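You operate a simulated robot arm through the tools that you are given. There is no shell and no other tool. Be economical: measure what you need, move in short steps, check, and stop when the job is done.

You run a simulated two-armed robot. Do the job below in one go: nothing can be reset, and whatever is moved stays where it is left.

## Task
Wipe the hot plate's stain off and heat the orange tray's food there.
Fine: wipe first with the purple cloth and put it back; then tray on, dial on High before you switch on; wait till steam rises from the bun; let nothing fall.

Only the result counts: the job must be done as asked and must still hold three seconds after the hand-in. Knocking over, shifting, dropping, spilling or breaking anything else fails it. Flat cloth is picked up by pressing the open fingertips on it (5 to 10 N) and closing them slowly along it; thin cloth reads only 2 to 8 mm in the jaws.

## Robot
Two 6-joint arms with two-finger parallel grippers on one trunk, on a base that drives. Base frame: it is fixed to the floor where the robot stands at the start and does not move with it; the origin is under the middle of the robot, x ahead of it, y to its left, z up. Lengths are in cm, angles in degrees, forces in N, time in s.
The left shoulder is at the start at [6, 18.7, 117.2], the right one opposite. Places, roughly: stain on the hot plate [60, -40, 80]; top of the black hot plate [60, -40, 80]; hot plate dial [30, -50, 70]; hot plate switch [40, -30, 70]. Payload 1.57 kg a hand.
Tool frame (each hand has its own): the origin (TCP) lies between the finger pads and is the grasp point; the fingertips stand 3 cm ahead of it; z points along the fingers, y is the line along which they close. Largest opening 11 cm; finger width 2.4, thickness 1.2; the body of the gripper, 4.8 by 11.2 cm, starts 7.8 cm behind the TCP.
Orientation is told as [roll, pitch, yaw] about the base's x, y, z axes, in that order, counted from this pose: with the fingers straight down and closing along the base's y, the tool's x points along the base's -x, its y along +y and its z along -z.

## Interface
- The arms move only by the tool send_rows. It takes "left_motion", "right_motion" or both (then of equal length, played together; a hand with none holds still); each is one flat list of numbers, 6 for each row, row after row: the shift along the tool's x, y, z in cm, then the turn, a rotation vector about the tool's x, y, z in degrees. In form: [x, y, z, ax, ay, az, x, y, z, ax, ay, az, ...]. A call has 1 to 12 rows; each row is the pose to reach, as a shift and turn from the pose commanded when the call began, along the tool's axes at that moment. "left_hand" and "right_hand" are, for a hand that has rows, the opening, from 0 (shut) to 1 (fully open), set as the call begins (left out, the last holds). Rows are played at 5 a second. More than 5 cm and 8.6 degrees between two rows, or a gripper value outside its range, and nothing of the call is played. A pose out of reach is approached as far as the arm can. The call stops where the force on the tool passes 40 N (or 10 N more than at its start, if that is more) or the arm is blocked; 0.2 s more then pass. The fingers move at their own pace (about 15.3 cm/s each) and stop on an object; they squeeze with about 34 N. The grip force told is the motor's: it shows also when the fingers shut on nothing. Time passes only in rows, and 0.2 s behind the last, so rows that repeat a pose let the fingers close. The reply holds the time, the measured pose of the TCP, the force on the tool along the base axes, the opening and the grip force, in the units named above and with some noise.
- Cameras (640 x 400 px; columns grow to the right, rows downward): "scene" is now at [0.9, 0.53, 170.28]; the picture's right is [0.05, -1.00, -0.00], its down [-0.85, -0.04, -0.53] and it looks along [0.53, 0.03, -0.85] (base axes); focal length 291 px, centre (320, 200). "left" rides on the left gripper at [-3.6, 0, -8] in its tool frame; the picture's right is [0.00, -1.00, 0.00], its down [0.97, 0.00, -0.24] and it looks along [0.24, 0.00, 0.97] (tool axes); focal length 218 px, centre (320, 200). "right" rides on the right gripper at [-3.6, 0, -8] in its tool frame; the picture's right is [0.00, -1.00, 0.00], its down [0.97, 0.00, -0.24] and it looks along [0.24, 0.00, 0.97] (tool axes); focal length 218 px, centre (320, 200). There is no depth. A picture from a camera that has moved, and an enlarged one, comes with that camera's place and axes in the base frame and with its lens.
- get_image(camera): a new picture of that camera. No time passes.
- lift_body(by): slides the trunk up (or, below 0, down) by that many cm; the arms and the scene camera ride with it, the base frame stays. It gives what a move gives, with no picture.
- base_move(legs): drives the robot by 1 to 6 legs, each [ahead, left, turn to the left] in cm, cm and degrees, along the robot's own axes; the way and the turn of a leg run together, so that a leg with both is an arc; at most 150 cm and 180 degrees a leg. The arms and the cameras ride along, it lands a little off, and it stops where it bumps. It gives what a move gives.
- turn_head(pan, tilt): turns the head with the scene camera to pan (to the left, within 86 degrees either way) and tilt (down, from -29 to 69), counted from straight ahead of the robot. It gives what a move gives.
- inspect(camera, box): a new picture of the part [left, top, right, bottom] of that camera's present view, enlarged. No time passes.
- job_done(): hands the job in; it is judged then, once.

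Go step by step. Nothing tells you exact positions but the pictures and the camera data: compare them with the known pose of the tool, close in by small moves and look again before you grip or let go. The budget is 120 turns and 88 pictures, counting those below and the enlarged ones. Unless the task says otherwise, let go and move clear before handing in.

The tools are called after ">>>" as a command line: name --argument value ..., lists and objects as JSON in quotes. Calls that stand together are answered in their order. send_rows: Moves the arms, as the interface text tells. Its arguments: {"type":"object","properties":{"left_motion":{"type":"array"},"left_hand":{"type":"number"},"right_motion":{"type":"array"},"right_hand":{"type":"number"}},"required":[]} The other tools are called the same way: lift_body (by) slides the trunk up or down; base_move (legs) drives the base; turn_head (pan, tilt) turns the head that bears the scene camera; get_image (camera) takes a picture; inspect (camera, box) takes an enlarged picture of a part of a camera's view; job_done () hands the job in.

At the start:

```text
t: 0.0
left_tcp_pos: [40.02, -6.38, 115.58]
left_ee_rot: [-0.1, 0.0, -0.1]
left_force: [0.2, 0.3, 0.1]
left_finger_gap: 11.02
left_grip_force: 0.0
right_tcp_pos: [37.3, -39.25, 107.68]
right_ee_rot: [-0.1, -0.1, -0.1]
right_force: [0.1, 0.8, 0.3]
right_finger_gap: 10.97
right_grip_force: 0.0
trunk travel left (down, up): [-80.0, 19.0]
robot x, y, heading: [0.43, -0.08, 0.1]
head pan, tilt: [2.9, 58.2]
```

scene: 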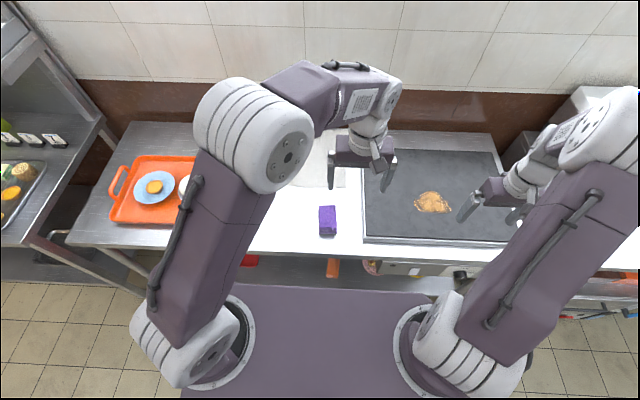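
right: 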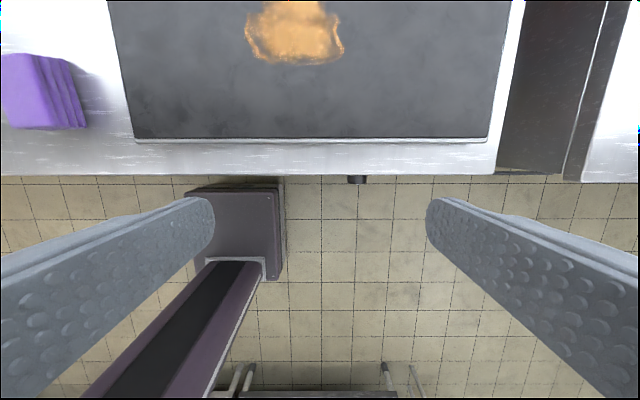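
left: 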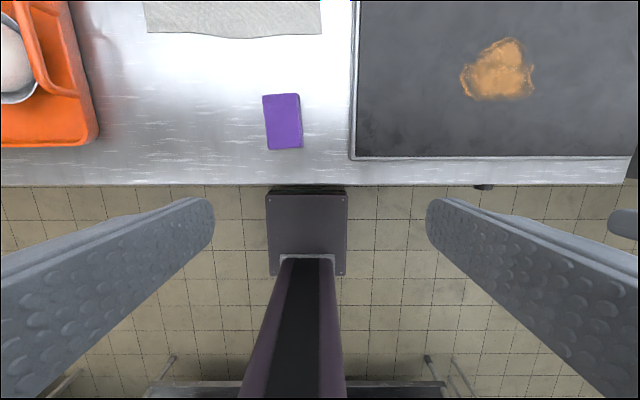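

The purple folded cloth appears at about [48, 1, 80], the stain at about [60, -40, 80] and the tray on the far left. I'll look closer at each.

>>> inspect --camera "scene" --box '[90, 120, 350, 282]'

>>> inspect --camera "scene" --box '[300, 130, 640, 342]'

>>> inspect --camera "left" --box '[200, 60, 360, 160]'

```text
2.46 times, centred on (220, 201) of scene
camera zoom: at [0.9, 0.53, 170.28], right [0.05, -1.0, 0.0], down [-0.85, -0.04, -0.53], along [0.53, 0.03, -0.85], focal length 717 px, centre (566, 198)
```

zoom: 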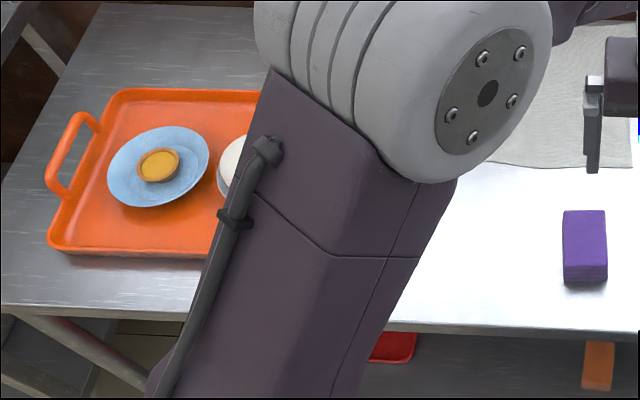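

```text
1.88 times, centred on (470, 236) of scene
camera zoom: at [0.9, 0.53, 170.28], right [0.05, -1.0, 0.0], down [-0.85, -0.04, -0.53], along [0.53, 0.03, -0.85], focal length 548 px, centre (38, 132)
```

zoom: 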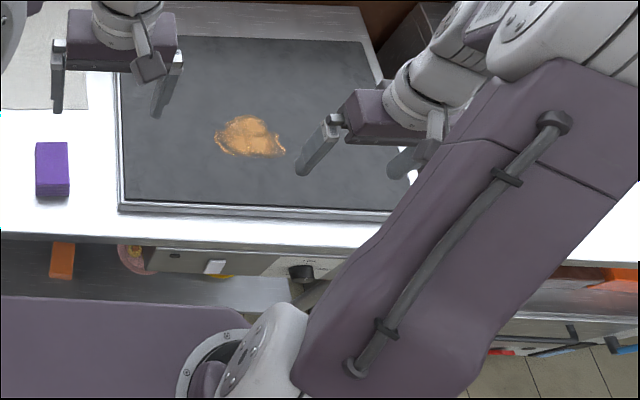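

```text
4.00 times, centred on (280, 110) of left
camera zoom: at [43.77, -6.42, 123.67], right [0.0, -1.0, 0.0], down [-0.97, 0.0, 0.24], along [-0.24, 0.0, -0.97], focal length 873 px, centre (480, 560)
```

zoom: 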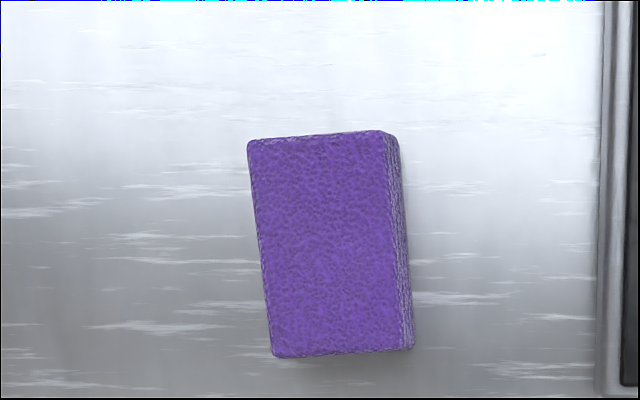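

The cloth is a folded block about 6 × 9 cm, centred near [48, 0, 82], and the right arm can reach both it and the stain. First I'll move the left arm out to the left.

>>> send_rows --left_motion '[0, 4, -1, 0, 0, 0, 0, 8, -2, 0, 0, 0, 0, 12, -3, 0, 0, 0, 0, 16, -4, 0, 0, 0, 0, 20, -5, 0, 0, 0, 0, 24, -6, 0, 0, 0, 0, 28, -6, 0, 0, 0]'

>>> get_image --camera "left"

>>> get_image --camera "scene"

```text
t: 1.6
left_tcp_pos: [40.04, 21.95, 121.62]
left_ee_rot: [-0.1, 0.0, 0.0]
left_force: [0.1, -0.7, -0.3]
left_finger_gap: 11.02
left_grip_force: 0.1
right_tcp_pos: [37.3, -39.04, 107.74]
right_ee_rot: [-0.1, 0.0, 0.0]
right_force: [-0.2, 0.0, 0.2]
right_finger_gap: 10.99
right_grip_force: 0.0
trunk travel left (down, up): [-80.0, 19.0]
robot x, y, heading: [-0.09, 0.01, -0.0]
head pan, tilt: [2.9, 58.2]
```

```text
81 pictures are left
camera left: at [43.68, 21.78, 129.64], right [0.0, -1.0, 0.0], down [-0.97, 0.0, 0.24], along [-0.24, 0.0, -0.97], focal length 218 px, centre (320, 200)
```

left: 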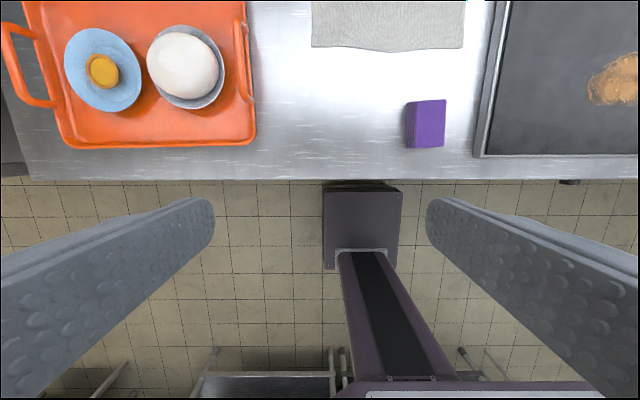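

```text
80 pictures are left
camera scene: at [0.9, 0.73, 170.28], right [0.05, -1.0, 0.0], down [-0.85, -0.04, -0.53], along [0.53, 0.03, -0.85], focal length 291 px, centre (320, 200)
```

scene: 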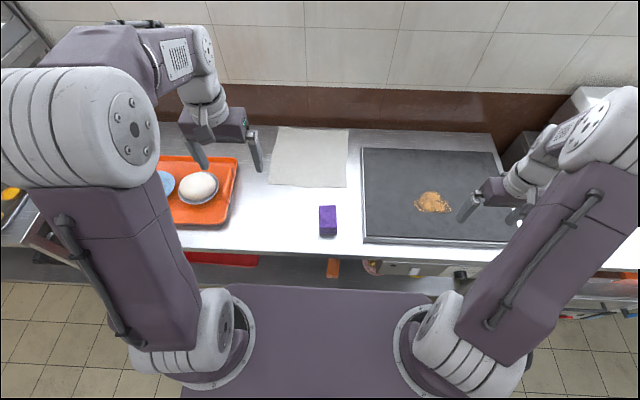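

The left arm is clear and shows the tray holding the bun bowl and a plate. Now I'll bring the right hand over the cloth.

>>> send_rows --right_motion '[0, 4.5, 0, 0, 0, 0, 0, 9, 0, 0, 0, 0, 0, 13.5, 0, 0, 0, 0, -2, 18, 0, 0, 0, 0, -4, 22.5, 0, 0, 0, 0, -6, 27, 0, 0, 0, 0, -8, 31, 0, 0, 0, 0, -10.5, 35, 2, 0, 0, 0, -10.5, 39, 6, 0, 0, 0, -10.5, 39, 10, 0, 0, 0]' --right_hand 1

>>> get_image --camera "right"

>>> get_image --camera "scene"

```text
refused: row 8 steps farther than a row can; nothing moved
```

```text
79 pictures are left
camera right: at [40.84, -39.03, 115.55], right [0.0, -1.0, 0.0], down [-0.97, 0.0, 0.24], along [-0.24, 0.0, -0.97], focal length 218 px, centre (320, 200)
```

right: 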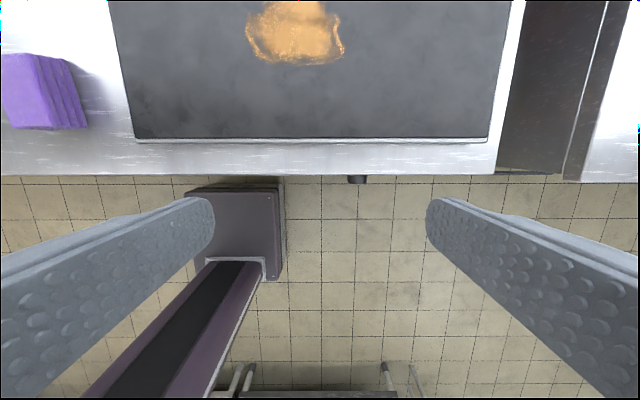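

```text
78 pictures are left
camera scene: at [0.9, 0.73, 170.28], right [0.05, -1.0, 0.0], down [-0.85, -0.04, -0.53], along [0.53, 0.03, -0.85], focal length 291 px, centre (320, 200)
```

scene: 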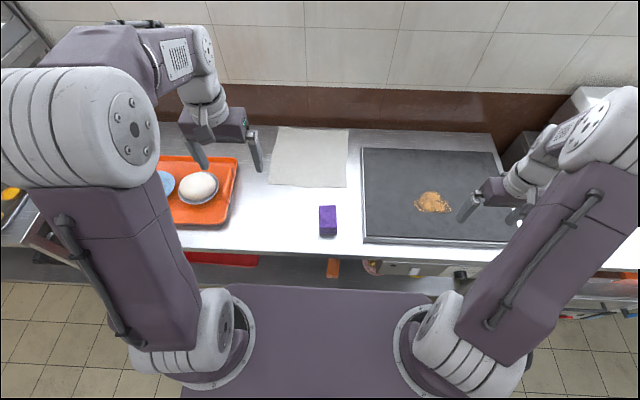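

One row was too long, so I'm resending the same path with shorter steps.

>>> send_rows --right_motion '[0, 4.5, 0, 0, 0, 0, 0, 9, 0, 0, 0, 0, -1, 13.5, 0, 0, 0, 0, -2.5, 18, 0, 0, 0, 0, -4, 22.5, 0, 0, 0, 0, -6, 26.8, 0, 0, 0, 0, -8, 31, 0, 0, 0, 0, -10, 35, 1, 0, 0, 0, -10.5, 38.5, 4, 0, 0, 0, -10.5, 39, 8, 0, 0, 0]' --right_hand 1

```text
t: 3.8
left_tcp_pos: [40.26, 21.73, 121.6]
left_ee_rot: [0.0, 0.0, 0.0]
left_force: [0.3, -0.9, -0.3]
left_finger_gap: 11.01
left_grip_force: 0.0
right_tcp_pos: [47.81, -0.18, 99.56]
right_ee_rot: [-0.1, 0.0, 0.0]
right_force: [0.2, -0.2, 0.9]
right_finger_gap: 11.01
right_grip_force: 0.0
trunk travel left (down, up): [-80.0, 19.0]
robot x, y, heading: [0.11, 0.32, -0.1]
head pan, tilt: [2.9, 58.2]
```

>>> get_image --camera "right"

>>> get_image --camera "scene"

```text
77 pictures are left
camera right: at [51.36, -0.2, 107.37], right [0.0, -1.0, 0.0], down [-0.97, 0.0, 0.24], along [-0.24, 0.0, -0.97], focal length 218 px, centre (320, 200)
```

right: 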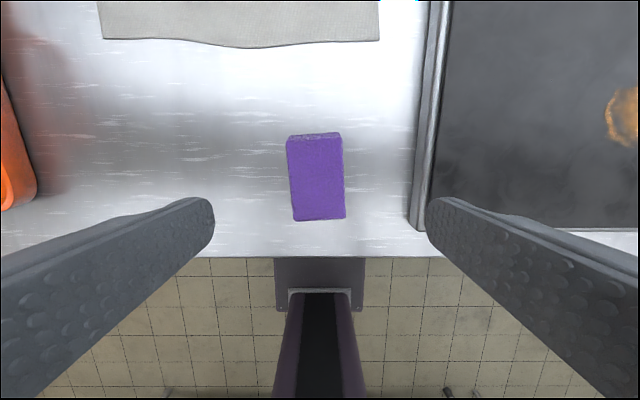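

```text
76 pictures are left
camera scene: at [1.0, 0.54, 170.28], right [0.05, -1.0, 0.0], down [-0.85, -0.04, -0.53], along [0.53, 0.03, -0.85], focal length 291 px, centre (320, 200)
```

scene: 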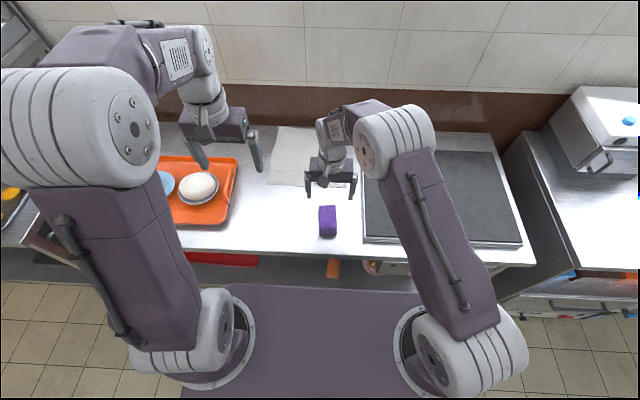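

The hand is centred over the cloth (about 5.8 cm wide, centre y ≈ 0.15). I'm descending part way to check heights.

>>> send_rows --right_motion '[0, 0.3, 4, 0, 0, 0, 0, 0.3, 8, 0, 0, 0, 0, 0.3, 11.5, 0, 0, 0]'

>>> inspect --camera "scene" --box '[280, 150, 380, 250]'

>>> get_image --camera "right"

```text
t: 4.6
left_tcp_pos: [40.09, 21.7, 121.65]
left_ee_rot: [0.0, 0.0, 0.0]
left_force: [-0.1, -0.3, -0.6]
left_finger_gap: 11.0
left_grip_force: 0.0
right_tcp_pos: [47.62, 0.16, 88.14]
right_ee_rot: [0.0, 0.1, 0.0]
right_force: [-0.5, 0.9, 0.5]
right_finger_gap: 10.99
right_grip_force: 0.1
trunk travel left (down, up): [-80.0, 19.0]
robot x, y, heading: [-0.21, 0.09, 0.2]
head pan, tilt: [2.9, 58.2]
```

```text
4.00 times, centred on (330, 200) of scene
camera zoom: at [0.92, 0.53, 170.28], right [0.05, -1.0, 0.0], down [-0.85, -0.04, -0.53], along [0.53, 0.03, -0.85], focal length 1165 px, centre (280, 200)
```

zoom: 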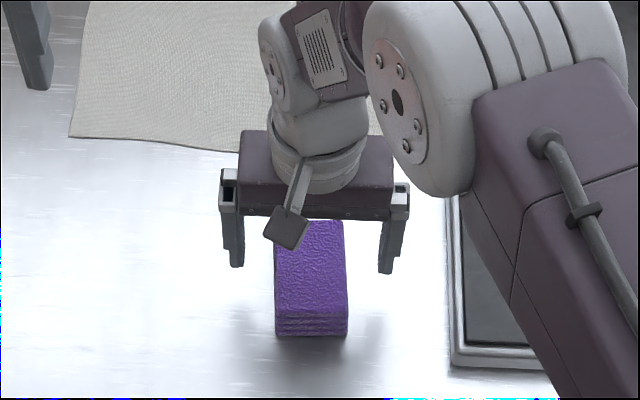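

```text
74 pictures are left
camera right: at [51.3, 0.14, 95.94], right [0.0, -1.0, 0.0], down [-0.97, 0.0, 0.24], along [-0.24, 0.0, -0.97], focal length 218 px, centre (320, 200)
```

right: 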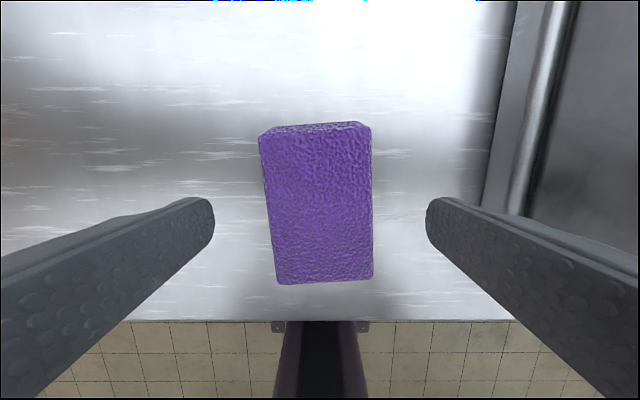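

The cloth top is at about z ≈ 84 and the table at about 80. I'll lower the tips to mid-height of the cloth and close on it.

>>> send_rows --right_motion '[0, -0.1, 1.7, 0, 0, -3, 0, -0.1, 3.3, 0, 0, -3]'

>>> send_rows --right_motion '[0, 0, 0, 0, 0, 0, 0, 0, 0, 0, 0, 0, 0, 0, 0, 0, 0, 0]' --right_hand 0.35

>>> get_image --camera "right"

>>> inspect --camera "scene" --box '[280, 150, 380, 250]'

```text
t: 5.2
left_tcp_pos: [40.12, 21.65, 121.65]
left_ee_rot: [-0.1, 0.0, 0.2]
left_force: [0.3, 0.3, -0.8]
left_finger_gap: 11.0
left_grip_force: 0.1
right_tcp_pos: [47.73, -0.13, 84.82]
right_ee_rot: [0.0, 0.0, 3.0]
right_force: [0.5, 0.2, 0.0]
right_finger_gap: 11.01
right_grip_force: 0.0
trunk travel left (down, up): [-80.0, 19.0]
robot x, y, heading: [0.27, 0.23, -0.1]
head pan, tilt: [2.9, 58.2]
```

```text
t: 6.0
left_tcp_pos: [40.12, 21.75, 121.62]
left_ee_rot: [0.0, 0.0, 0.0]
left_force: [0.1, -1.3, 0.2]
left_finger_gap: 10.97
left_grip_force: 0.1
right_tcp_pos: [47.7, 0.08, 85.03]
right_ee_rot: [0.1, 0.0, 3.1]
right_force: [0.1, 0.0, 0.5]
right_finger_gap: 6.14
right_grip_force: 34.0
trunk travel left (down, up): [-80.0, 19.0]
robot x, y, heading: [0.44, 0.14, -0.2]
head pan, tilt: [2.9, 58.2]
```

```text
73 pictures are left
camera right: at [51.3, 0.21, 92.75], right [0.05, -1.0, 0.0], down [-0.97, -0.05, 0.24], along [-0.24, -0.01, -0.97], focal length 218 px, centre (320, 200)
```

right: 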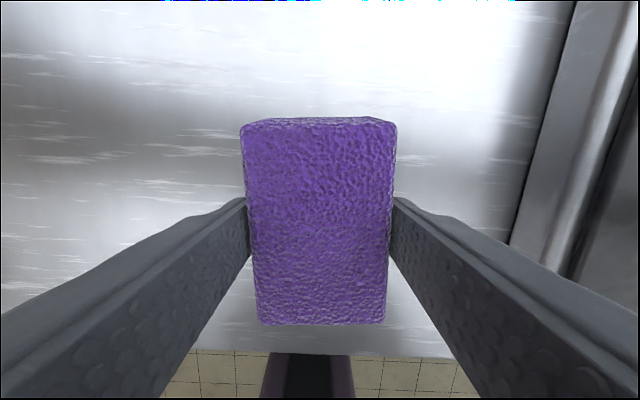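

```text
4.00 times, centred on (330, 200) of scene
camera zoom: at [0.89, 0.57, 170.28], right [0.05, -1.0, 0.0], down [-0.85, -0.04, -0.53], along [0.53, 0.03, -0.85], focal length 1165 px, centre (280, 200)
```

zoom: 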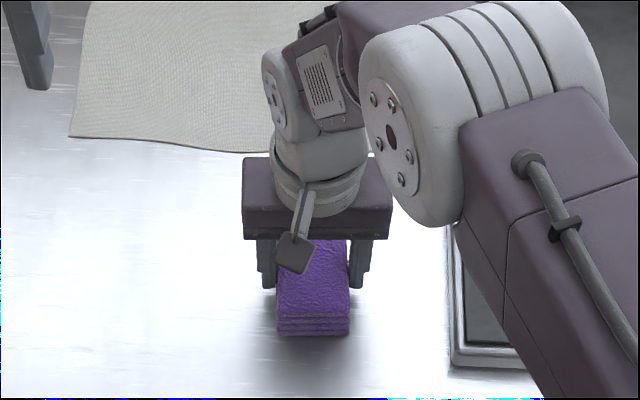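

The cloth is held (gap 6.1, 34 N). Lifting it and carrying it over the stain.

>>> send_rows --right_motion '[0, 0, -4, 0, 0, 0, 0, 0, -8, 0, 0, 0, 0, -4, -9, 0, 0, 3, 0, -8, -9, 0, 0, 3, 0, -12, -9, 0, 0, 3, 0, -16, -9, 0, 0, 3, -1, -20, -9, 0, 0, 3, -2, -24, -9, 0, 0, 3, -4, -28, -9, 0, 0, 3, -5.5, -32, -9, 0, 0, 3, -6.5, -36, -9, 0, 0, 3]'

>>> get_image --camera "right"

>>> get_image --camera "scene"

```text
t: 8.4
left_tcp_pos: [40.08, 21.53, 121.52]
left_ee_rot: [0.1, 0.0, 0.0]
left_force: [-0.2, 0.7, -1.0]
left_finger_gap: 11.0
left_grip_force: 0.1
right_tcp_pos: [56.1, -35.88, 93.89]
right_ee_rot: [0.1, 0.1, 0.0]
right_force: [0.6, -0.6, -1.3]
right_finger_gap: 6.11
right_grip_force: 33.9
trunk travel left (down, up): [-80.0, 19.0]
robot x, y, heading: [0.28, -0.09, 0.1]
head pan, tilt: [2.9, 58.2]
```

```text
71 pictures are left
camera right: at [59.73, -35.82, 101.62], right [0.0, -1.0, 0.0], down [-0.97, 0.0, 0.24], along [-0.24, 0.0, -0.97], focal length 218 px, centre (320, 200)
```

right: 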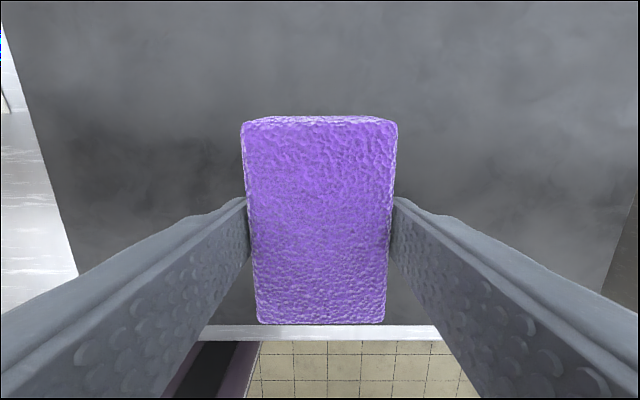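

```text
70 pictures are left
camera scene: at [0.95, 0.33, 170.28], right [0.05, -1.0, 0.0], down [-0.85, -0.04, -0.53], along [0.53, 0.03, -0.85], focal length 291 px, centre (320, 200)
```

scene: 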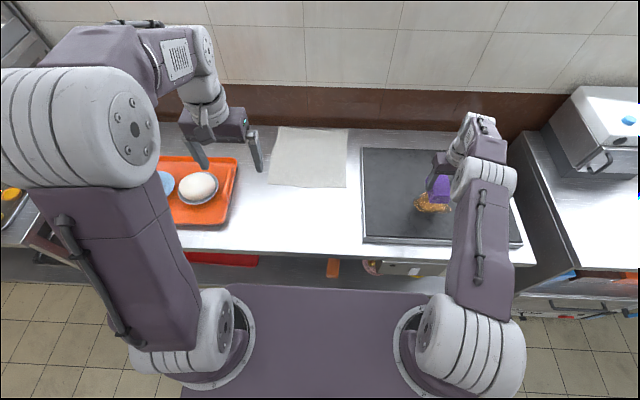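

The cloth hangs over the stain. I'll lower it gradually and watch the force.

>>> send_rows --right_motion '[0, 0, 3, 0, 0, 0, 0, 0, 5.5, 0, 0, 0]'

>>> send_rows --right_motion '[0, 0, 0.5, 0, 0, 0, 0, 0, 1, 0, 0, 0]'

>>> inspect --camera "scene" --box '[380, 140, 500, 240]'

```text
t: 9.0
left_tcp_pos: [40.14, 21.58, 121.64]
left_ee_rot: [0.0, 0.0, -0.1]
left_force: [0.2, 0.2, -0.2]
left_finger_gap: 11.0
left_grip_force: 0.2
right_tcp_pos: [55.34, -35.56, 88.66]
right_ee_rot: [0.1, 0.0, 0.0]
right_force: [0.0, 0.1, -1.7]
right_finger_gap: 6.12
right_grip_force: 33.8
right hand out of reach, approached as far as the arm can: row 2
trunk travel left (down, up): [-80.0, 19.0]
robot x, y, heading: [-0.39, 0.02, 0.1]
head pan, tilt: [2.9, 58.2]
```

```text
t: 9.7
left_tcp_pos: [39.8, 21.79, 121.67]
left_ee_rot: [-0.2, -0.2, 0.1]
left_force: [-0.2, -0.4, -0.1]
left_finger_gap: 10.98
left_grip_force: 0.1
right_tcp_pos: [55.32, -35.37, 88.41]
right_ee_rot: [-0.3, -0.9, 0.0]
right_force: [-3.9, 2.7, 15.3]
right_finger_gap: 6.14
right_grip_force: 34.1
right hand out of reach, approached as far as the arm can: row 2
trunk travel left (down, up): [-80.0, 19.0]
robot x, y, heading: [0.22, 0.01, -0.1]
head pan, tilt: [2.9, 58.2]
stopped in row 2 (right hand): the force on the tool passed its limit (the readings are from after the stop); the commanded pose is now the measured one
```

```text
4.00 times, centred on (440, 190) of scene
camera zoom: at [0.47, 0.77, 170.27], right [0.05, -1.0, 0.0], down [-0.85, -0.04, -0.53], along [0.53, 0.03, -0.85], focal length 1165 px, centre (-160, 240)
```

zoom: 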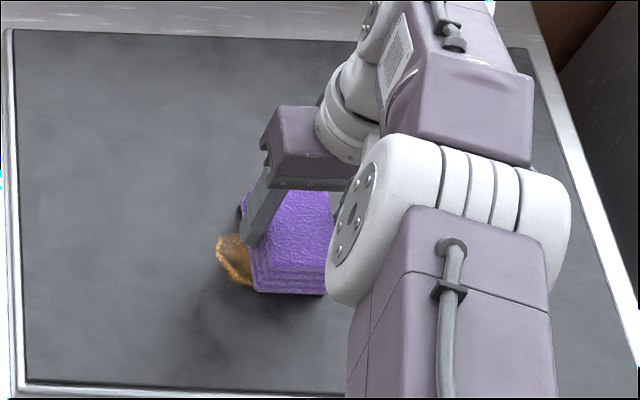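

Contact comes at TCP z ≈ 88.4, with the plate top near 83.5, but the arm is at its reach limit here. I'll lift and drive a bit closer.

>>> send_rows --right_motion '[0, 0, -3, 0, 0, 0, 0, 0, -5, 0, 0, 0]'

>>> base_move --legs '[[10, 0, 0]]'

>>> get_image --camera "scene"

```text
t: 10.3
left_tcp_pos: [39.9, 21.69, 121.72]
left_ee_rot: [0.0, -0.1, -0.1]
left_force: [-0.6, -0.3, 0.6]
left_finger_gap: 11.01
left_grip_force: 0.0
right_tcp_pos: [55.23, -35.41, 93.27]
right_ee_rot: [-0.5, -0.8, 0.0]
right_force: [-0.3, 0.3, 0.0]
right_finger_gap: 6.11
right_grip_force: 33.7
trunk travel left (down, up): [-80.0, 19.0]
robot x, y, heading: [0.03, -0.1, 0.1]
head pan, tilt: [2.9, 58.2]
```

```text
t: 11.5
left_tcp_pos: [49.74, 21.76, 121.64]
left_ee_rot: [0.0, -0.1, 0.1]
left_force: [0.7, 0.0, 1.1]
left_finger_gap: 11.01
left_grip_force: 0.1
right_tcp_pos: [65.29, -35.46, 93.29]
right_ee_rot: [-0.3, -0.7, 0.1]
right_force: [0.2, 0.2, -0.3]
right_finger_gap: 6.14
right_grip_force: 34.2
trunk travel left (down, up): [-80.0, 19.0]
robot x, y, heading: [10.03, -0.7, 0.1]
head pan, tilt: [2.9, 58.2]
```

```text
68 pictures are left
camera scene: at [10.49, 0.56, 170.28], right [0.05, -1.0, 0.0], down [-0.85, -0.04, -0.53], along [0.53, 0.03, -0.85], focal length 291 px, centre (320, 200)
```

scene: 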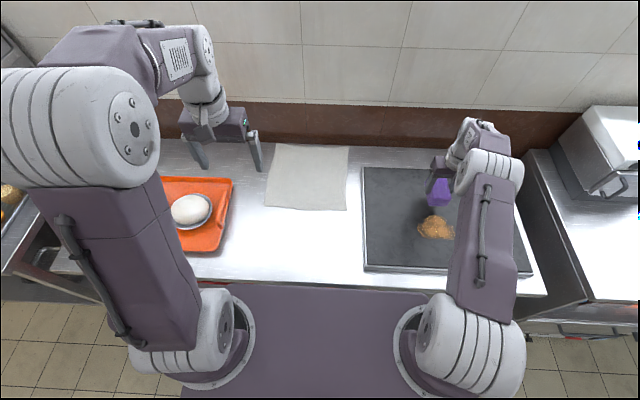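

The stain reads at about [56, -36, 83.5] and the hand now has reach to spare. I'll move over its left part and come down to light contact.

>>> send_rows --right_motion '[4, 1.5, 0.5, -0.4, 0.7, 0, 7.3, 2.5, 2, -0.4, 0.7, 0, 7.3, 2.5, 4, -0.4, 0.7, 0]'

>>> send_rows --right_motion '[0, 0, 0.2, 0, 0, 0, 0, 0, 0.4, 0, 0, 0, 0, 0, 0.6, 0, 0, 0]'

>>> inspect --camera "scene" --box '[380, 170, 500, 270]'

```text
t: 12.3
left_tcp_pos: [50.13, 21.68, 121.58]
left_ee_rot: [0.0, 0.1, 0.0]
left_force: [0.1, 0.5, -0.3]
left_finger_gap: 11.01
left_grip_force: 0.1
right_tcp_pos: [58.23, -33.08, 88.79]
right_ee_rot: [0.2, 0.1, 0.1]
right_force: [0.8, -0.4, -1.7]
right_finger_gap: 6.1
right_grip_force: 33.8
trunk travel left (down, up): [-80.0, 19.0]
robot x, y, heading: [9.87, 0.28, -0.1]
head pan, tilt: [2.9, 58.2]
```

```text
t: 13.1
left_tcp_pos: [49.77, 21.81, 121.64]
left_ee_rot: [0.0, -0.1, 0.0]
left_force: [0.0, 0.0, -0.1]
left_finger_gap: 10.98
left_grip_force: 0.2
right_tcp_pos: [58.15, -33.03, 88.56]
right_ee_rot: [-0.1, -0.1, 0.1]
right_force: [0.7, -0.1, 1.5]
right_finger_gap: 6.1
right_grip_force: 33.7
trunk travel left (down, up): [-80.0, 19.0]
robot x, y, heading: [10.04, -0.2, -0.0]
head pan, tilt: [2.9, 58.2]
```

```text
4.00 times, centred on (440, 220) of scene
camera zoom: at [10.66, 0.58, 170.28], right [0.05, -1.0, 0.0], down [-0.85, -0.04, -0.53], along [0.53, 0.03, -0.85], focal length 1165 px, centre (-160, 120)
```

zoom: 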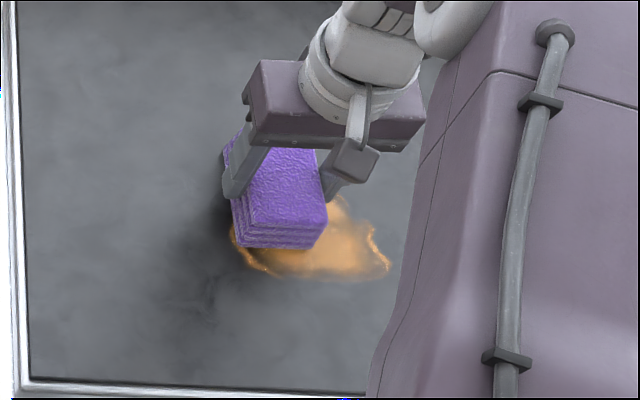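

Contact is just beginning. I'll press slightly and make zigzag strokes across the stain.

>>> send_rows --right_motion '[0, 1, 0.3, 0, 0, 0, 3, 1.5, 0.3, 0, 0, 0, 6, 1.5, 0.3, 0, 0, 0, 6, -1, 0.3, 0, 0, 0, 3, -1, 0.3, 0, 0, 0, 0, -1, 0.3, 0, 0, 0, -2, -1, 0.3, 0, 0, 0, -2, -4, 0.3, 0, 0, 0, 1, -4, 0.3, 0, 0, 0, 4, -4, 0.3, 0, 0, 0, 6, -4, 0.3, 0, 0, 0]'

>>> inspect --camera "scene" --box '[380, 170, 500, 270]'

```text
t: 15.5
left_tcp_pos: [49.85, 22.09, 121.64]
left_ee_rot: [-0.1, 0.0, 0.1]
left_force: [0.1, 0.0, 0.2]
left_finger_gap: 11.01
left_grip_force: 0.0
right_tcp_pos: [52.25, -37.0, 88.36]
right_ee_rot: [-0.2, -0.5, 0.2]
right_force: [14.4, -1.1, 37.8]
right_finger_gap: 6.09
right_grip_force: 34.0
trunk travel left (down, up): [-80.0, 19.0]
robot x, y, heading: [9.83, -0.38, -0.1]
head pan, tilt: [2.9, 58.2]
```

```text
4.00 times, centred on (440, 220) of scene
camera zoom: at [10.68, 0.93, 170.3], right [0.05, -1.0, 0.0], down [-0.85, -0.04, -0.53], along [0.53, 0.03, -0.85], focal length 1165 px, centre (-160, 120)
```

zoom: 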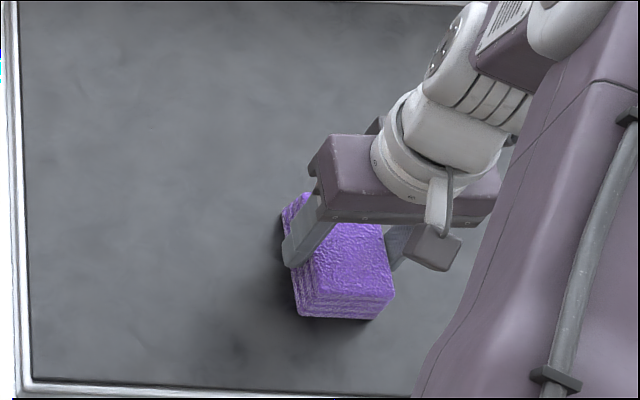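

The left half is clean, but the force is near its limit. I'll ease off slightly and wipe the right half.

>>> send_rows --right_motion '[0, 0, -0.15, 0, 0, 0, 0, -2.5, -0.15, 0, 0, 0, -3, -2.5, -0.15, 0, 0, 0, -6, -2.5, -0.15, 0, 0, 0, -8, -2.5, -0.15, 0, 0, 0, -8, -5, -0.15, 0, 0, 0, -5, -5, -0.15, 0, 0, 0, -2, -5, -0.15, 0, 0, 0, 0, -5, -0.15, 0, 0, 0]'

>>> send_rows --right_motion '[0, 0, -3, 0, 0, 0, 0, 4, -6, 0, 0, 0, -3, 8, -6, 0, 0, 0, -3, 12.5, -6, 0, 0, 0, -3, 17, -6, 0, 0, 0, -3, 21.5, -6, 0, 0, 0]'

>>> inspect --camera "scene" --box '[350, 150, 550, 290]'

>>> get_image --camera "right"

```text
t: 17.5
left_tcp_pos: [49.93, 21.78, 121.69]
left_ee_rot: [0.0, 0.0, 0.0]
left_force: [0.1, -0.1, 0.5]
left_finger_gap: 10.99
left_grip_force: 0.1
right_tcp_pos: [52.11, -42.02, 88.4]
right_ee_rot: [0.1, -0.1, 0.1]
right_force: [4.6, -1.4, 9.3]
right_finger_gap: 6.1
right_grip_force: 33.7
trunk travel left (down, up): [-80.0, 19.0]
robot x, y, heading: [10.44, 0.07, -0.1]
head pan, tilt: [2.9, 58.2]
```

```text
t: 18.9
left_tcp_pos: [49.96, 21.73, 121.59]
left_ee_rot: [-0.1, -0.1, 0.0]
left_force: [-0.3, 0.1, 0.1]
left_finger_gap: 11.0
left_grip_force: 0.1
right_tcp_pos: [55.17, -20.38, 94.29]
right_ee_rot: [0.0, 0.0, 0.0]
right_force: [-1.4, 0.1, -0.2]
right_finger_gap: 6.1
right_grip_force: 34.0
trunk travel left (down, up): [-80.0, 19.0]
robot x, y, heading: [9.73, -0.07, 0.1]
head pan, tilt: [2.9, 58.2]
```

```text
2.86 times, centred on (450, 220) of scene
camera zoom: at [10.89, 0.75, 170.27], right [0.05, -1.0, 0.0], down [-0.85, -0.04, -0.53], along [0.53, 0.03, -0.85], focal length 832 px, centre (-51, 143)
```

zoom: 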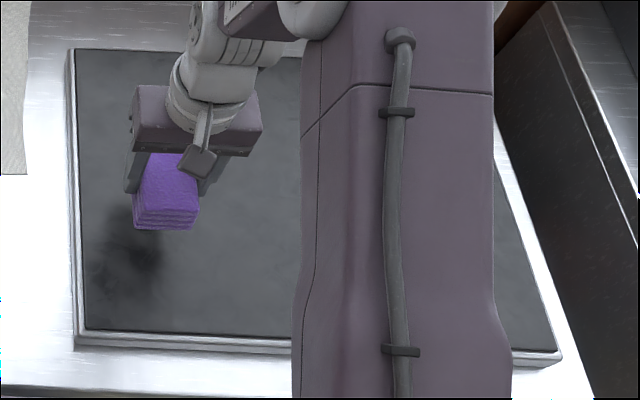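

```text
64 pictures are left
camera right: at [58.77, -20.37, 102.14], right [0.0, -1.0, 0.0], down [-0.97, 0.0, 0.24], along [-0.24, 0.0, -0.97], focal length 218 px, centre (320, 200)
```

right: 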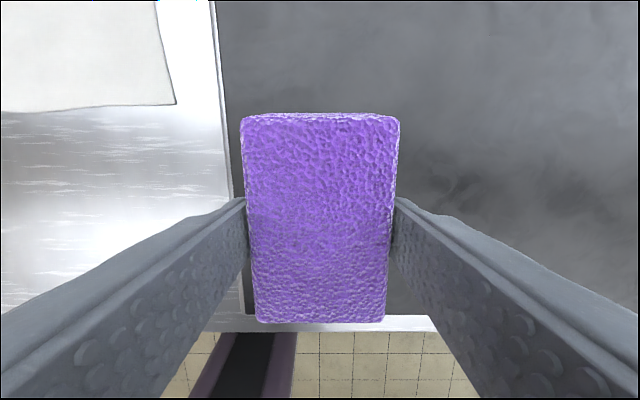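

The visible plate is clean, and I'll check the part behind the arm later. Now I'm carrying the cloth back to [47.7, 0].

>>> send_rows --right_motion '[1, 4, 0, 0, 0, 0, 2.5, 8, 0, 0, 0, 0, 4, 12, 0, 0, 0, 0, 5.5, 16, 0, 0, 0, -1, 7.4, 20.3, 0, 0, 0, -3, 7.4, 20.3, 3, 0, 0, -3, 7.4, 20.3, 6, 0, 0, -3]'

>>> inspect --camera "scene" --box '[350, 150, 550, 290]'

>>> get_image --camera "right"

```text
t: 20.5
left_tcp_pos: [50.04, 21.71, 121.59]
left_ee_rot: [-0.1, 0.0, -0.1]
left_force: [-0.2, 0.1, -0.7]
left_finger_gap: 11.0
left_grip_force: 0.0
right_tcp_pos: [47.79, -0.15, 88.26]
right_ee_rot: [0.1, 0.0, 2.9]
right_force: [0.2, -0.7, 0.0]
right_finger_gap: 6.1
right_grip_force: 34.2
trunk travel left (down, up): [-80.0, 19.0]
robot x, y, heading: [9.42, -0.42, -0.1]
head pan, tilt: [2.9, 58.2]
```

```text
2.86 times, centred on (450, 220) of scene
camera zoom: at [10.9, 0.54, 170.28], right [0.05, -1.0, 0.0], down [-0.85, -0.04, -0.53], along [0.53, 0.03, -0.85], focal length 832 px, centre (-51, 143)
```

zoom: 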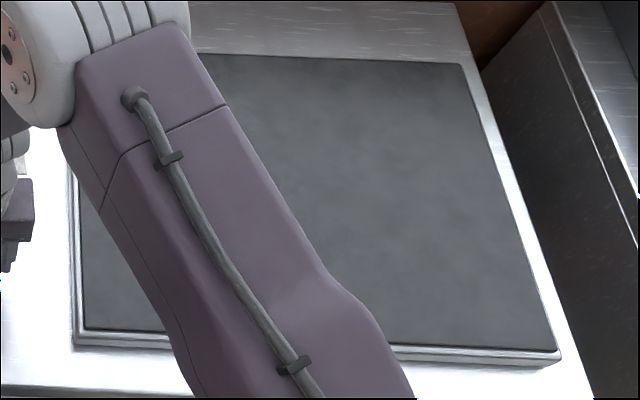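

```text
62 pictures are left
camera right: at [51.37, -0.04, 96.1], right [0.05, -1.0, 0.0], down [-0.97, -0.05, 0.24], along [-0.24, -0.01, -0.97], focal length 218 px, centre (320, 200)
```

right: 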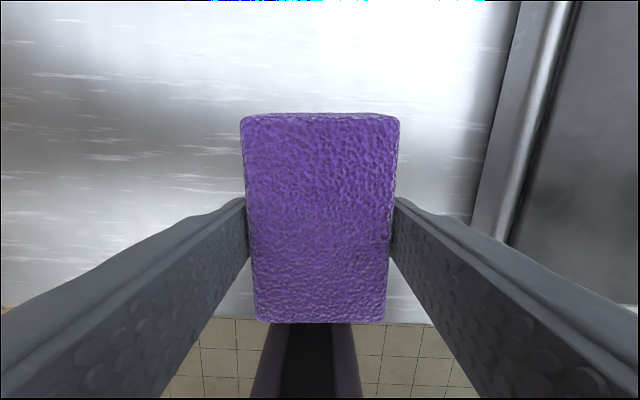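

The plate is fully clean. I'll set the cloth down and release it.

>>> send_rows --right_motion '[0, 0.1, 1.5, 0, 0, 0, 0, 0.1, 3, 0, 0, 0, 0, 0.1, 3.3, 0, 0, 0]'

>>> send_rows --right_motion '[0, 0, 0, 0, 0, 0, 0, 0, 0, 0, 0, 0, 0, 0, 0, 0, 0, 0]' --right_hand 1

>>> send_rows --right_motion '[0, 0, -3, 0, 0, 0, 0, 0, -7, 0, 0, 0, 0, 0, -11, 0, 0, 0, 0, 0, -15, 0, 0, 3]'

>>> get_image --camera "right"

>>> get_image --camera "left"

```text
t: 21.3
left_tcp_pos: [49.86, 21.68, 121.64]
left_ee_rot: [0.0, 0.1, 0.0]
left_force: [0.4, 0.2, 0.1]
left_finger_gap: 11.0
left_grip_force: 0.1
right_tcp_pos: [47.57, -0.09, 84.99]
right_ee_rot: [0.1, -0.2, 3.1]
right_force: [0.1, -0.6, -0.6]
right_finger_gap: 6.08
right_grip_force: 33.6
trunk travel left (down, up): [-80.0, 19.0]
robot x, y, heading: [9.8, -0.02, -0.0]
head pan, tilt: [2.9, 58.2]
```

```text
t: 22.1
left_tcp_pos: [50.04, 21.71, 121.61]
left_ee_rot: [-0.1, 0.0, 0.0]
left_force: [-0.7, 0.2, 0.1]
left_finger_gap: 11.01
left_grip_force: 0.0
right_tcp_pos: [47.41, -0.12, 85.09]
right_ee_rot: [0.1, 0.0, 3.1]
right_force: [-0.4, 0.2, 0.5]
right_finger_gap: 11.0
right_grip_force: 0.0
trunk travel left (down, up): [-80.0, 19.0]
robot x, y, heading: [9.67, -0.13, 0.1]
head pan, tilt: [2.9, 58.2]
```

```text
t: 23.1
left_tcp_pos: [49.83, 21.57, 121.57]
left_ee_rot: [0.0, 0.0, 0.0]
left_force: [0.2, 1.2, -0.2]
left_finger_gap: 11.0
left_grip_force: 0.1
right_tcp_pos: [47.57, -0.25, 100.0]
right_ee_rot: [0.2, -0.1, 0.1]
right_force: [-0.2, 0.8, -1.2]
right_finger_gap: 10.96
right_grip_force: 0.0
trunk travel left (down, up): [-80.0, 19.0]
robot x, y, heading: [9.85, 0.05, 0.0]
head pan, tilt: [2.9, 58.2]
```

```text
61 pictures are left
camera right: at [51.12, -0.26, 107.81], right [0.0, -1.0, 0.0], down [-0.97, 0.0, 0.24], along [-0.24, 0.0, -0.97], focal length 218 px, centre (320, 200)
```

right: 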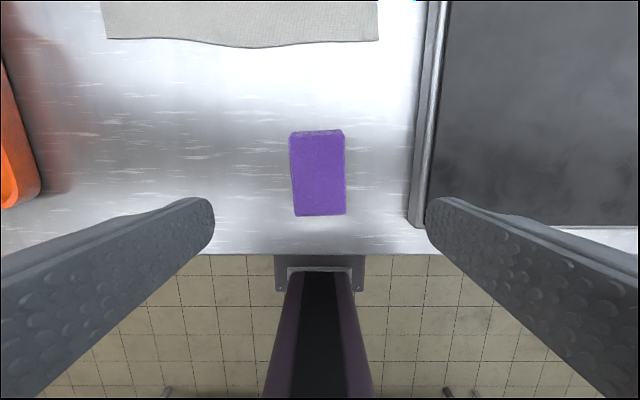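

```text
60 pictures are left
camera left: at [53.46, 21.62, 129.71], right [0.0, -1.0, 0.0], down [-0.97, 0.0, 0.24], along [-0.24, 0.0, -0.97], focal length 218 px, centre (320, 200)
```

left: 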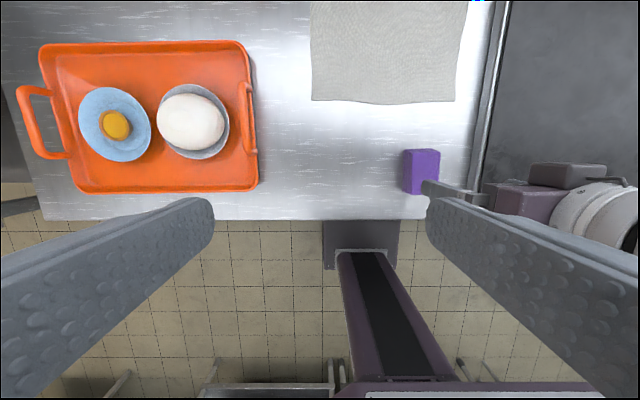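

The cloth is back in place. The tray has upright arch handles at about [58, 34, 90] and [58, 72.5, 90], so I'll lift it two-handed. First I'll check clearance on the left side.

>>> turn_head --pan 50 --tilt 40

>>> get_image --camera "scene"

```text
t: 24.2
left_tcp_pos: [49.91, 21.76, 121.66]
left_ee_rot: [0.0, 0.0, 0.0]
left_force: [-0.3, 0.1, 0.1]
left_finger_gap: 10.98
left_grip_force: 0.1
right_tcp_pos: [47.48, -0.23, 99.91]
right_ee_rot: [0.1, 0.0, 0.2]
right_force: [0.1, 0.9, 0.6]
right_finger_gap: 11.0
right_grip_force: 0.1
trunk travel left (down, up): [-80.0, 19.0]
robot x, y, heading: [9.87, 0.09, -0.2]
head pan, tilt: [50.0, 40.0]
```

```text
59 pictures are left
camera scene: at [9.36, 6.7, 172.73], right [0.77, -0.64, 0.0], down [-0.41, -0.49, -0.77], along [0.49, 0.59, -0.64], focal length 291 px, centre (320, 200)
```

scene: 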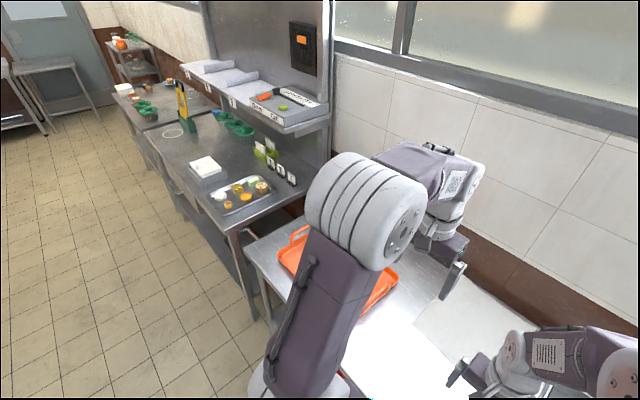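

The left counter starts at about y ≈ 90 with its shelf behind x ≈ 62, so there is room. I'll set the hands at handle spacing, up high, then drive left.

>>> send_rows --right_motion '[0, -2, -4, 0, 0, 0, 0, -5, -7, 0, 0, 0, 0, -9, -10, 0, 0, 0, -1, -13, -12, 0, 0, 0]' --left_motion '[0, 1, 0, 0, 0, 0, 0, 2, 0, 0, 0, 0, 0, 3, 0, 0, 0, 0, 0, 3.3, 0, 0, 0, 0]'

>>> base_move --legs '[[0, 47.5, 0]]'

>>> turn_head --pan 0 --tilt 58

>>> get_image --camera "scene"

>>> get_image --camera "left"

>>> get_image --camera "right"

```text
t: 25.2
left_tcp_pos: [49.96, 24.84, 121.58]
left_ee_rot: [0.1, 0.0, 0.0]
left_force: [0.1, -0.3, 0.0]
left_finger_gap: 11.01
left_grip_force: 0.0
right_tcp_pos: [48.61, -13.27, 111.98]
right_ee_rot: [0.2, 0.0, 0.2]
right_force: [-0.7, 0.4, -0.2]
right_finger_gap: 11.03
right_grip_force: 0.1
trunk travel left (down, up): [-80.0, 19.0]
robot x, y, heading: [9.68, 0.29, -0.0]
head pan, tilt: [50.0, 40.0]
```

```text
t: 28.0
left_tcp_pos: [50.36, 71.5, 121.77]
left_ee_rot: [0.1, 0.1, -0.5]
left_force: [-0.4, -0.6, 0.7]
left_finger_gap: 10.98
left_grip_force: 0.0
right_tcp_pos: [48.75, 33.4, 112.05]
right_ee_rot: [0.1, 0.0, -0.4]
right_force: [-0.6, 0.2, -0.2]
right_finger_gap: 11.0
right_grip_force: 0.0
trunk travel left (down, up): [-80.0, 19.0]
robot x, y, heading: [10.18, 47.08, -0.5]
head pan, tilt: [50.0, 40.0]
```

```text
t: 29.2
left_tcp_pos: [50.15, 71.68, 121.69]
left_ee_rot: [0.0, 0.0, -0.5]
left_force: [0.4, 0.5, -0.7]
left_finger_gap: 11.0
left_grip_force: 0.1
right_tcp_pos: [48.7, 33.51, 111.99]
right_ee_rot: [0.0, 0.0, -0.5]
right_force: [0.5, -0.8, -1.2]
right_finger_gap: 10.98
right_grip_force: 0.1
trunk travel left (down, up): [-80.0, 19.0]
robot x, y, heading: [10.06, 47.23, -0.4]
head pan, tilt: [0.0, 58.0]
```

```text
58 pictures are left
camera scene: at [10.97, 47.14, 170.3], right [-0.01, -1.0, 0.0], down [-0.85, 0.01, -0.53], along [0.53, 0.0, -0.85], focal length 291 px, centre (320, 200)
```

scene: 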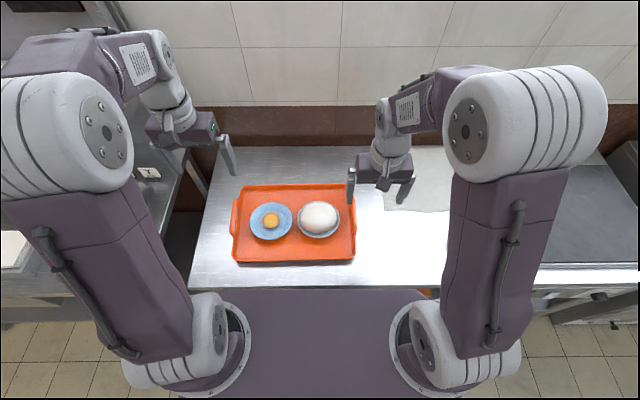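

```text
57 pictures are left
camera left: at [53.93, 71.52, 129.66], right [-0.01, -1.0, 0.0], down [-0.97, 0.01, 0.24], along [-0.24, 0.0, -0.97], focal length 218 px, centre (320, 200)
```

left: 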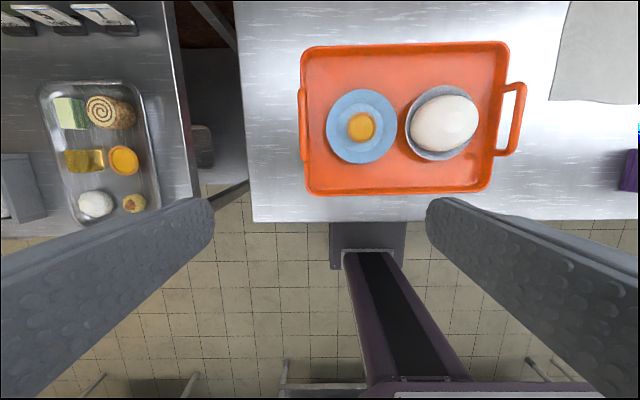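

```text
56 pictures are left
camera right: at [52.27, 33.46, 119.79], right [-0.01, -1.0, 0.0], down [-0.97, 0.01, 0.24], along [-0.24, 0.0, -0.97], focal length 218 px, centre (320, 200)
```

right: 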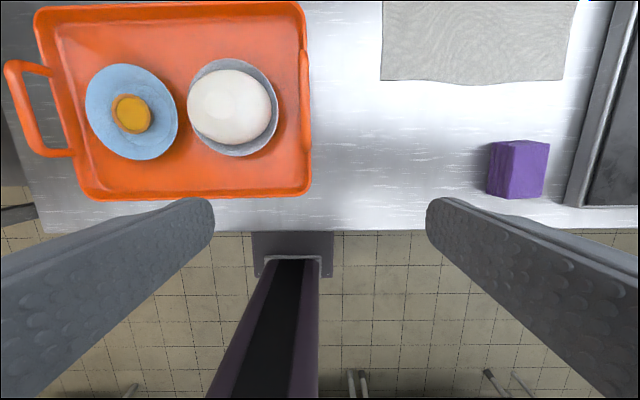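

I triangulate the handle bars at about [58.2, 74.8, 87.7] and [58.5, 35.2, 87.6], with the bowl close beside the right one. I'll part-open both hands and move to above the bars.

>>> send_rows --left_motion '[-1, 0.5, 4, 0, 0, -0.5, -2.5, 1, 8, 0, 0, -0.5, -4, 1.5, 12, 0, 0, -0.5, -5.5, 2, 16, 0, 0, -0.5, -7, 2.5, 20, 0, 0, -0.5, -8, 3.1, 24, 0, 0, -0.5]' --left_hand 0.38 --right_motion '[-1.5, 0.3, 2, 0, 0, -0.5, -3, 0.6, 4, 0, 0, -0.5, -4.5, 1, 7, 0, 0, -0.5, -6, 1.3, 10, 0, 0, -0.5, -8, 1.5, 12, 0, 0, -0.5, -9.7, 1.7, 14.3, 0, 0, -0.5]' --right_hand 0.38

>>> get_image --camera "left"

>>> get_image --camera "right"

>>> get_image --camera "scene"

```text
t: 30.6
left_tcp_pos: [58.54, 74.92, 97.56]
left_ee_rot: [0.0, 0.0, 0.1]
left_force: [-0.2, 0.5, -0.5]
left_finger_gap: 4.18
left_grip_force: 0.1
right_tcp_pos: [58.55, 35.31, 97.44]
right_ee_rot: [0.1, 0.0, 0.1]
right_force: [0.6, 0.5, -0.3]
right_finger_gap: 4.22
right_grip_force: 0.1
trunk travel left (down, up): [-80.0, 19.0]
robot x, y, heading: [10.17, 47.05, -0.6]
head pan, tilt: [0.0, 58.0]
```

```text
55 pictures are left
camera left: at [62.2, 74.79, 105.54], right [0.0, -1.0, 0.0], down [-0.97, 0.0, 0.24], along [-0.24, 0.0, -0.97], focal length 218 px, centre (320, 200)
```

left: 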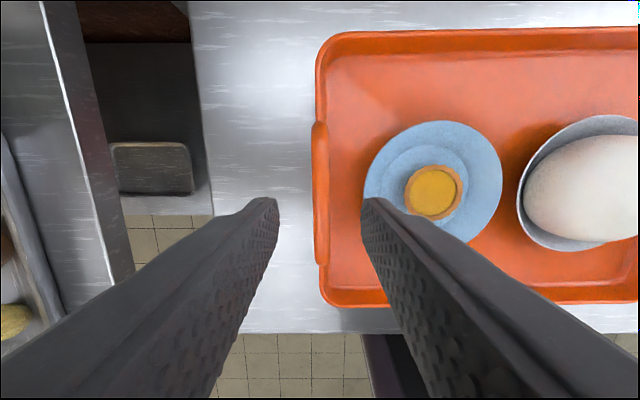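

```text
54 pictures are left
camera right: at [62.2, 35.28, 105.4], right [0.0, -1.0, 0.0], down [-0.97, 0.0, 0.24], along [-0.24, 0.0, -0.97], focal length 218 px, centre (320, 200)
```

right: 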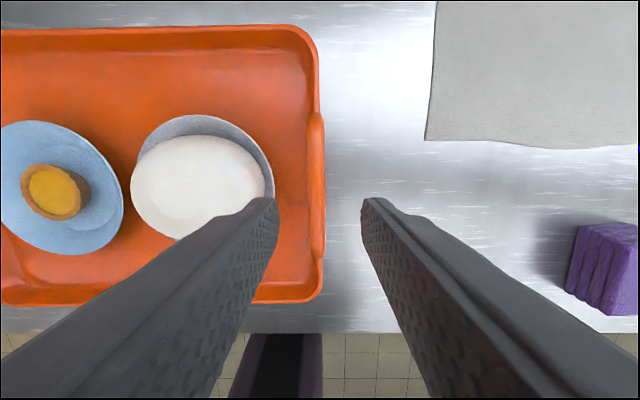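

```text
53 pictures are left
camera scene: at [11.24, 47.24, 170.3], right [-0.01, -1.0, 0.0], down [-0.85, 0.01, -0.53], along [0.53, 0.0, -0.85], focal length 291 px, centre (320, 200)
```

scene: 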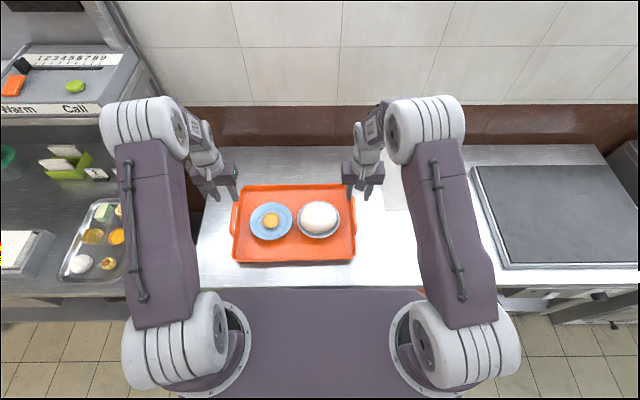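

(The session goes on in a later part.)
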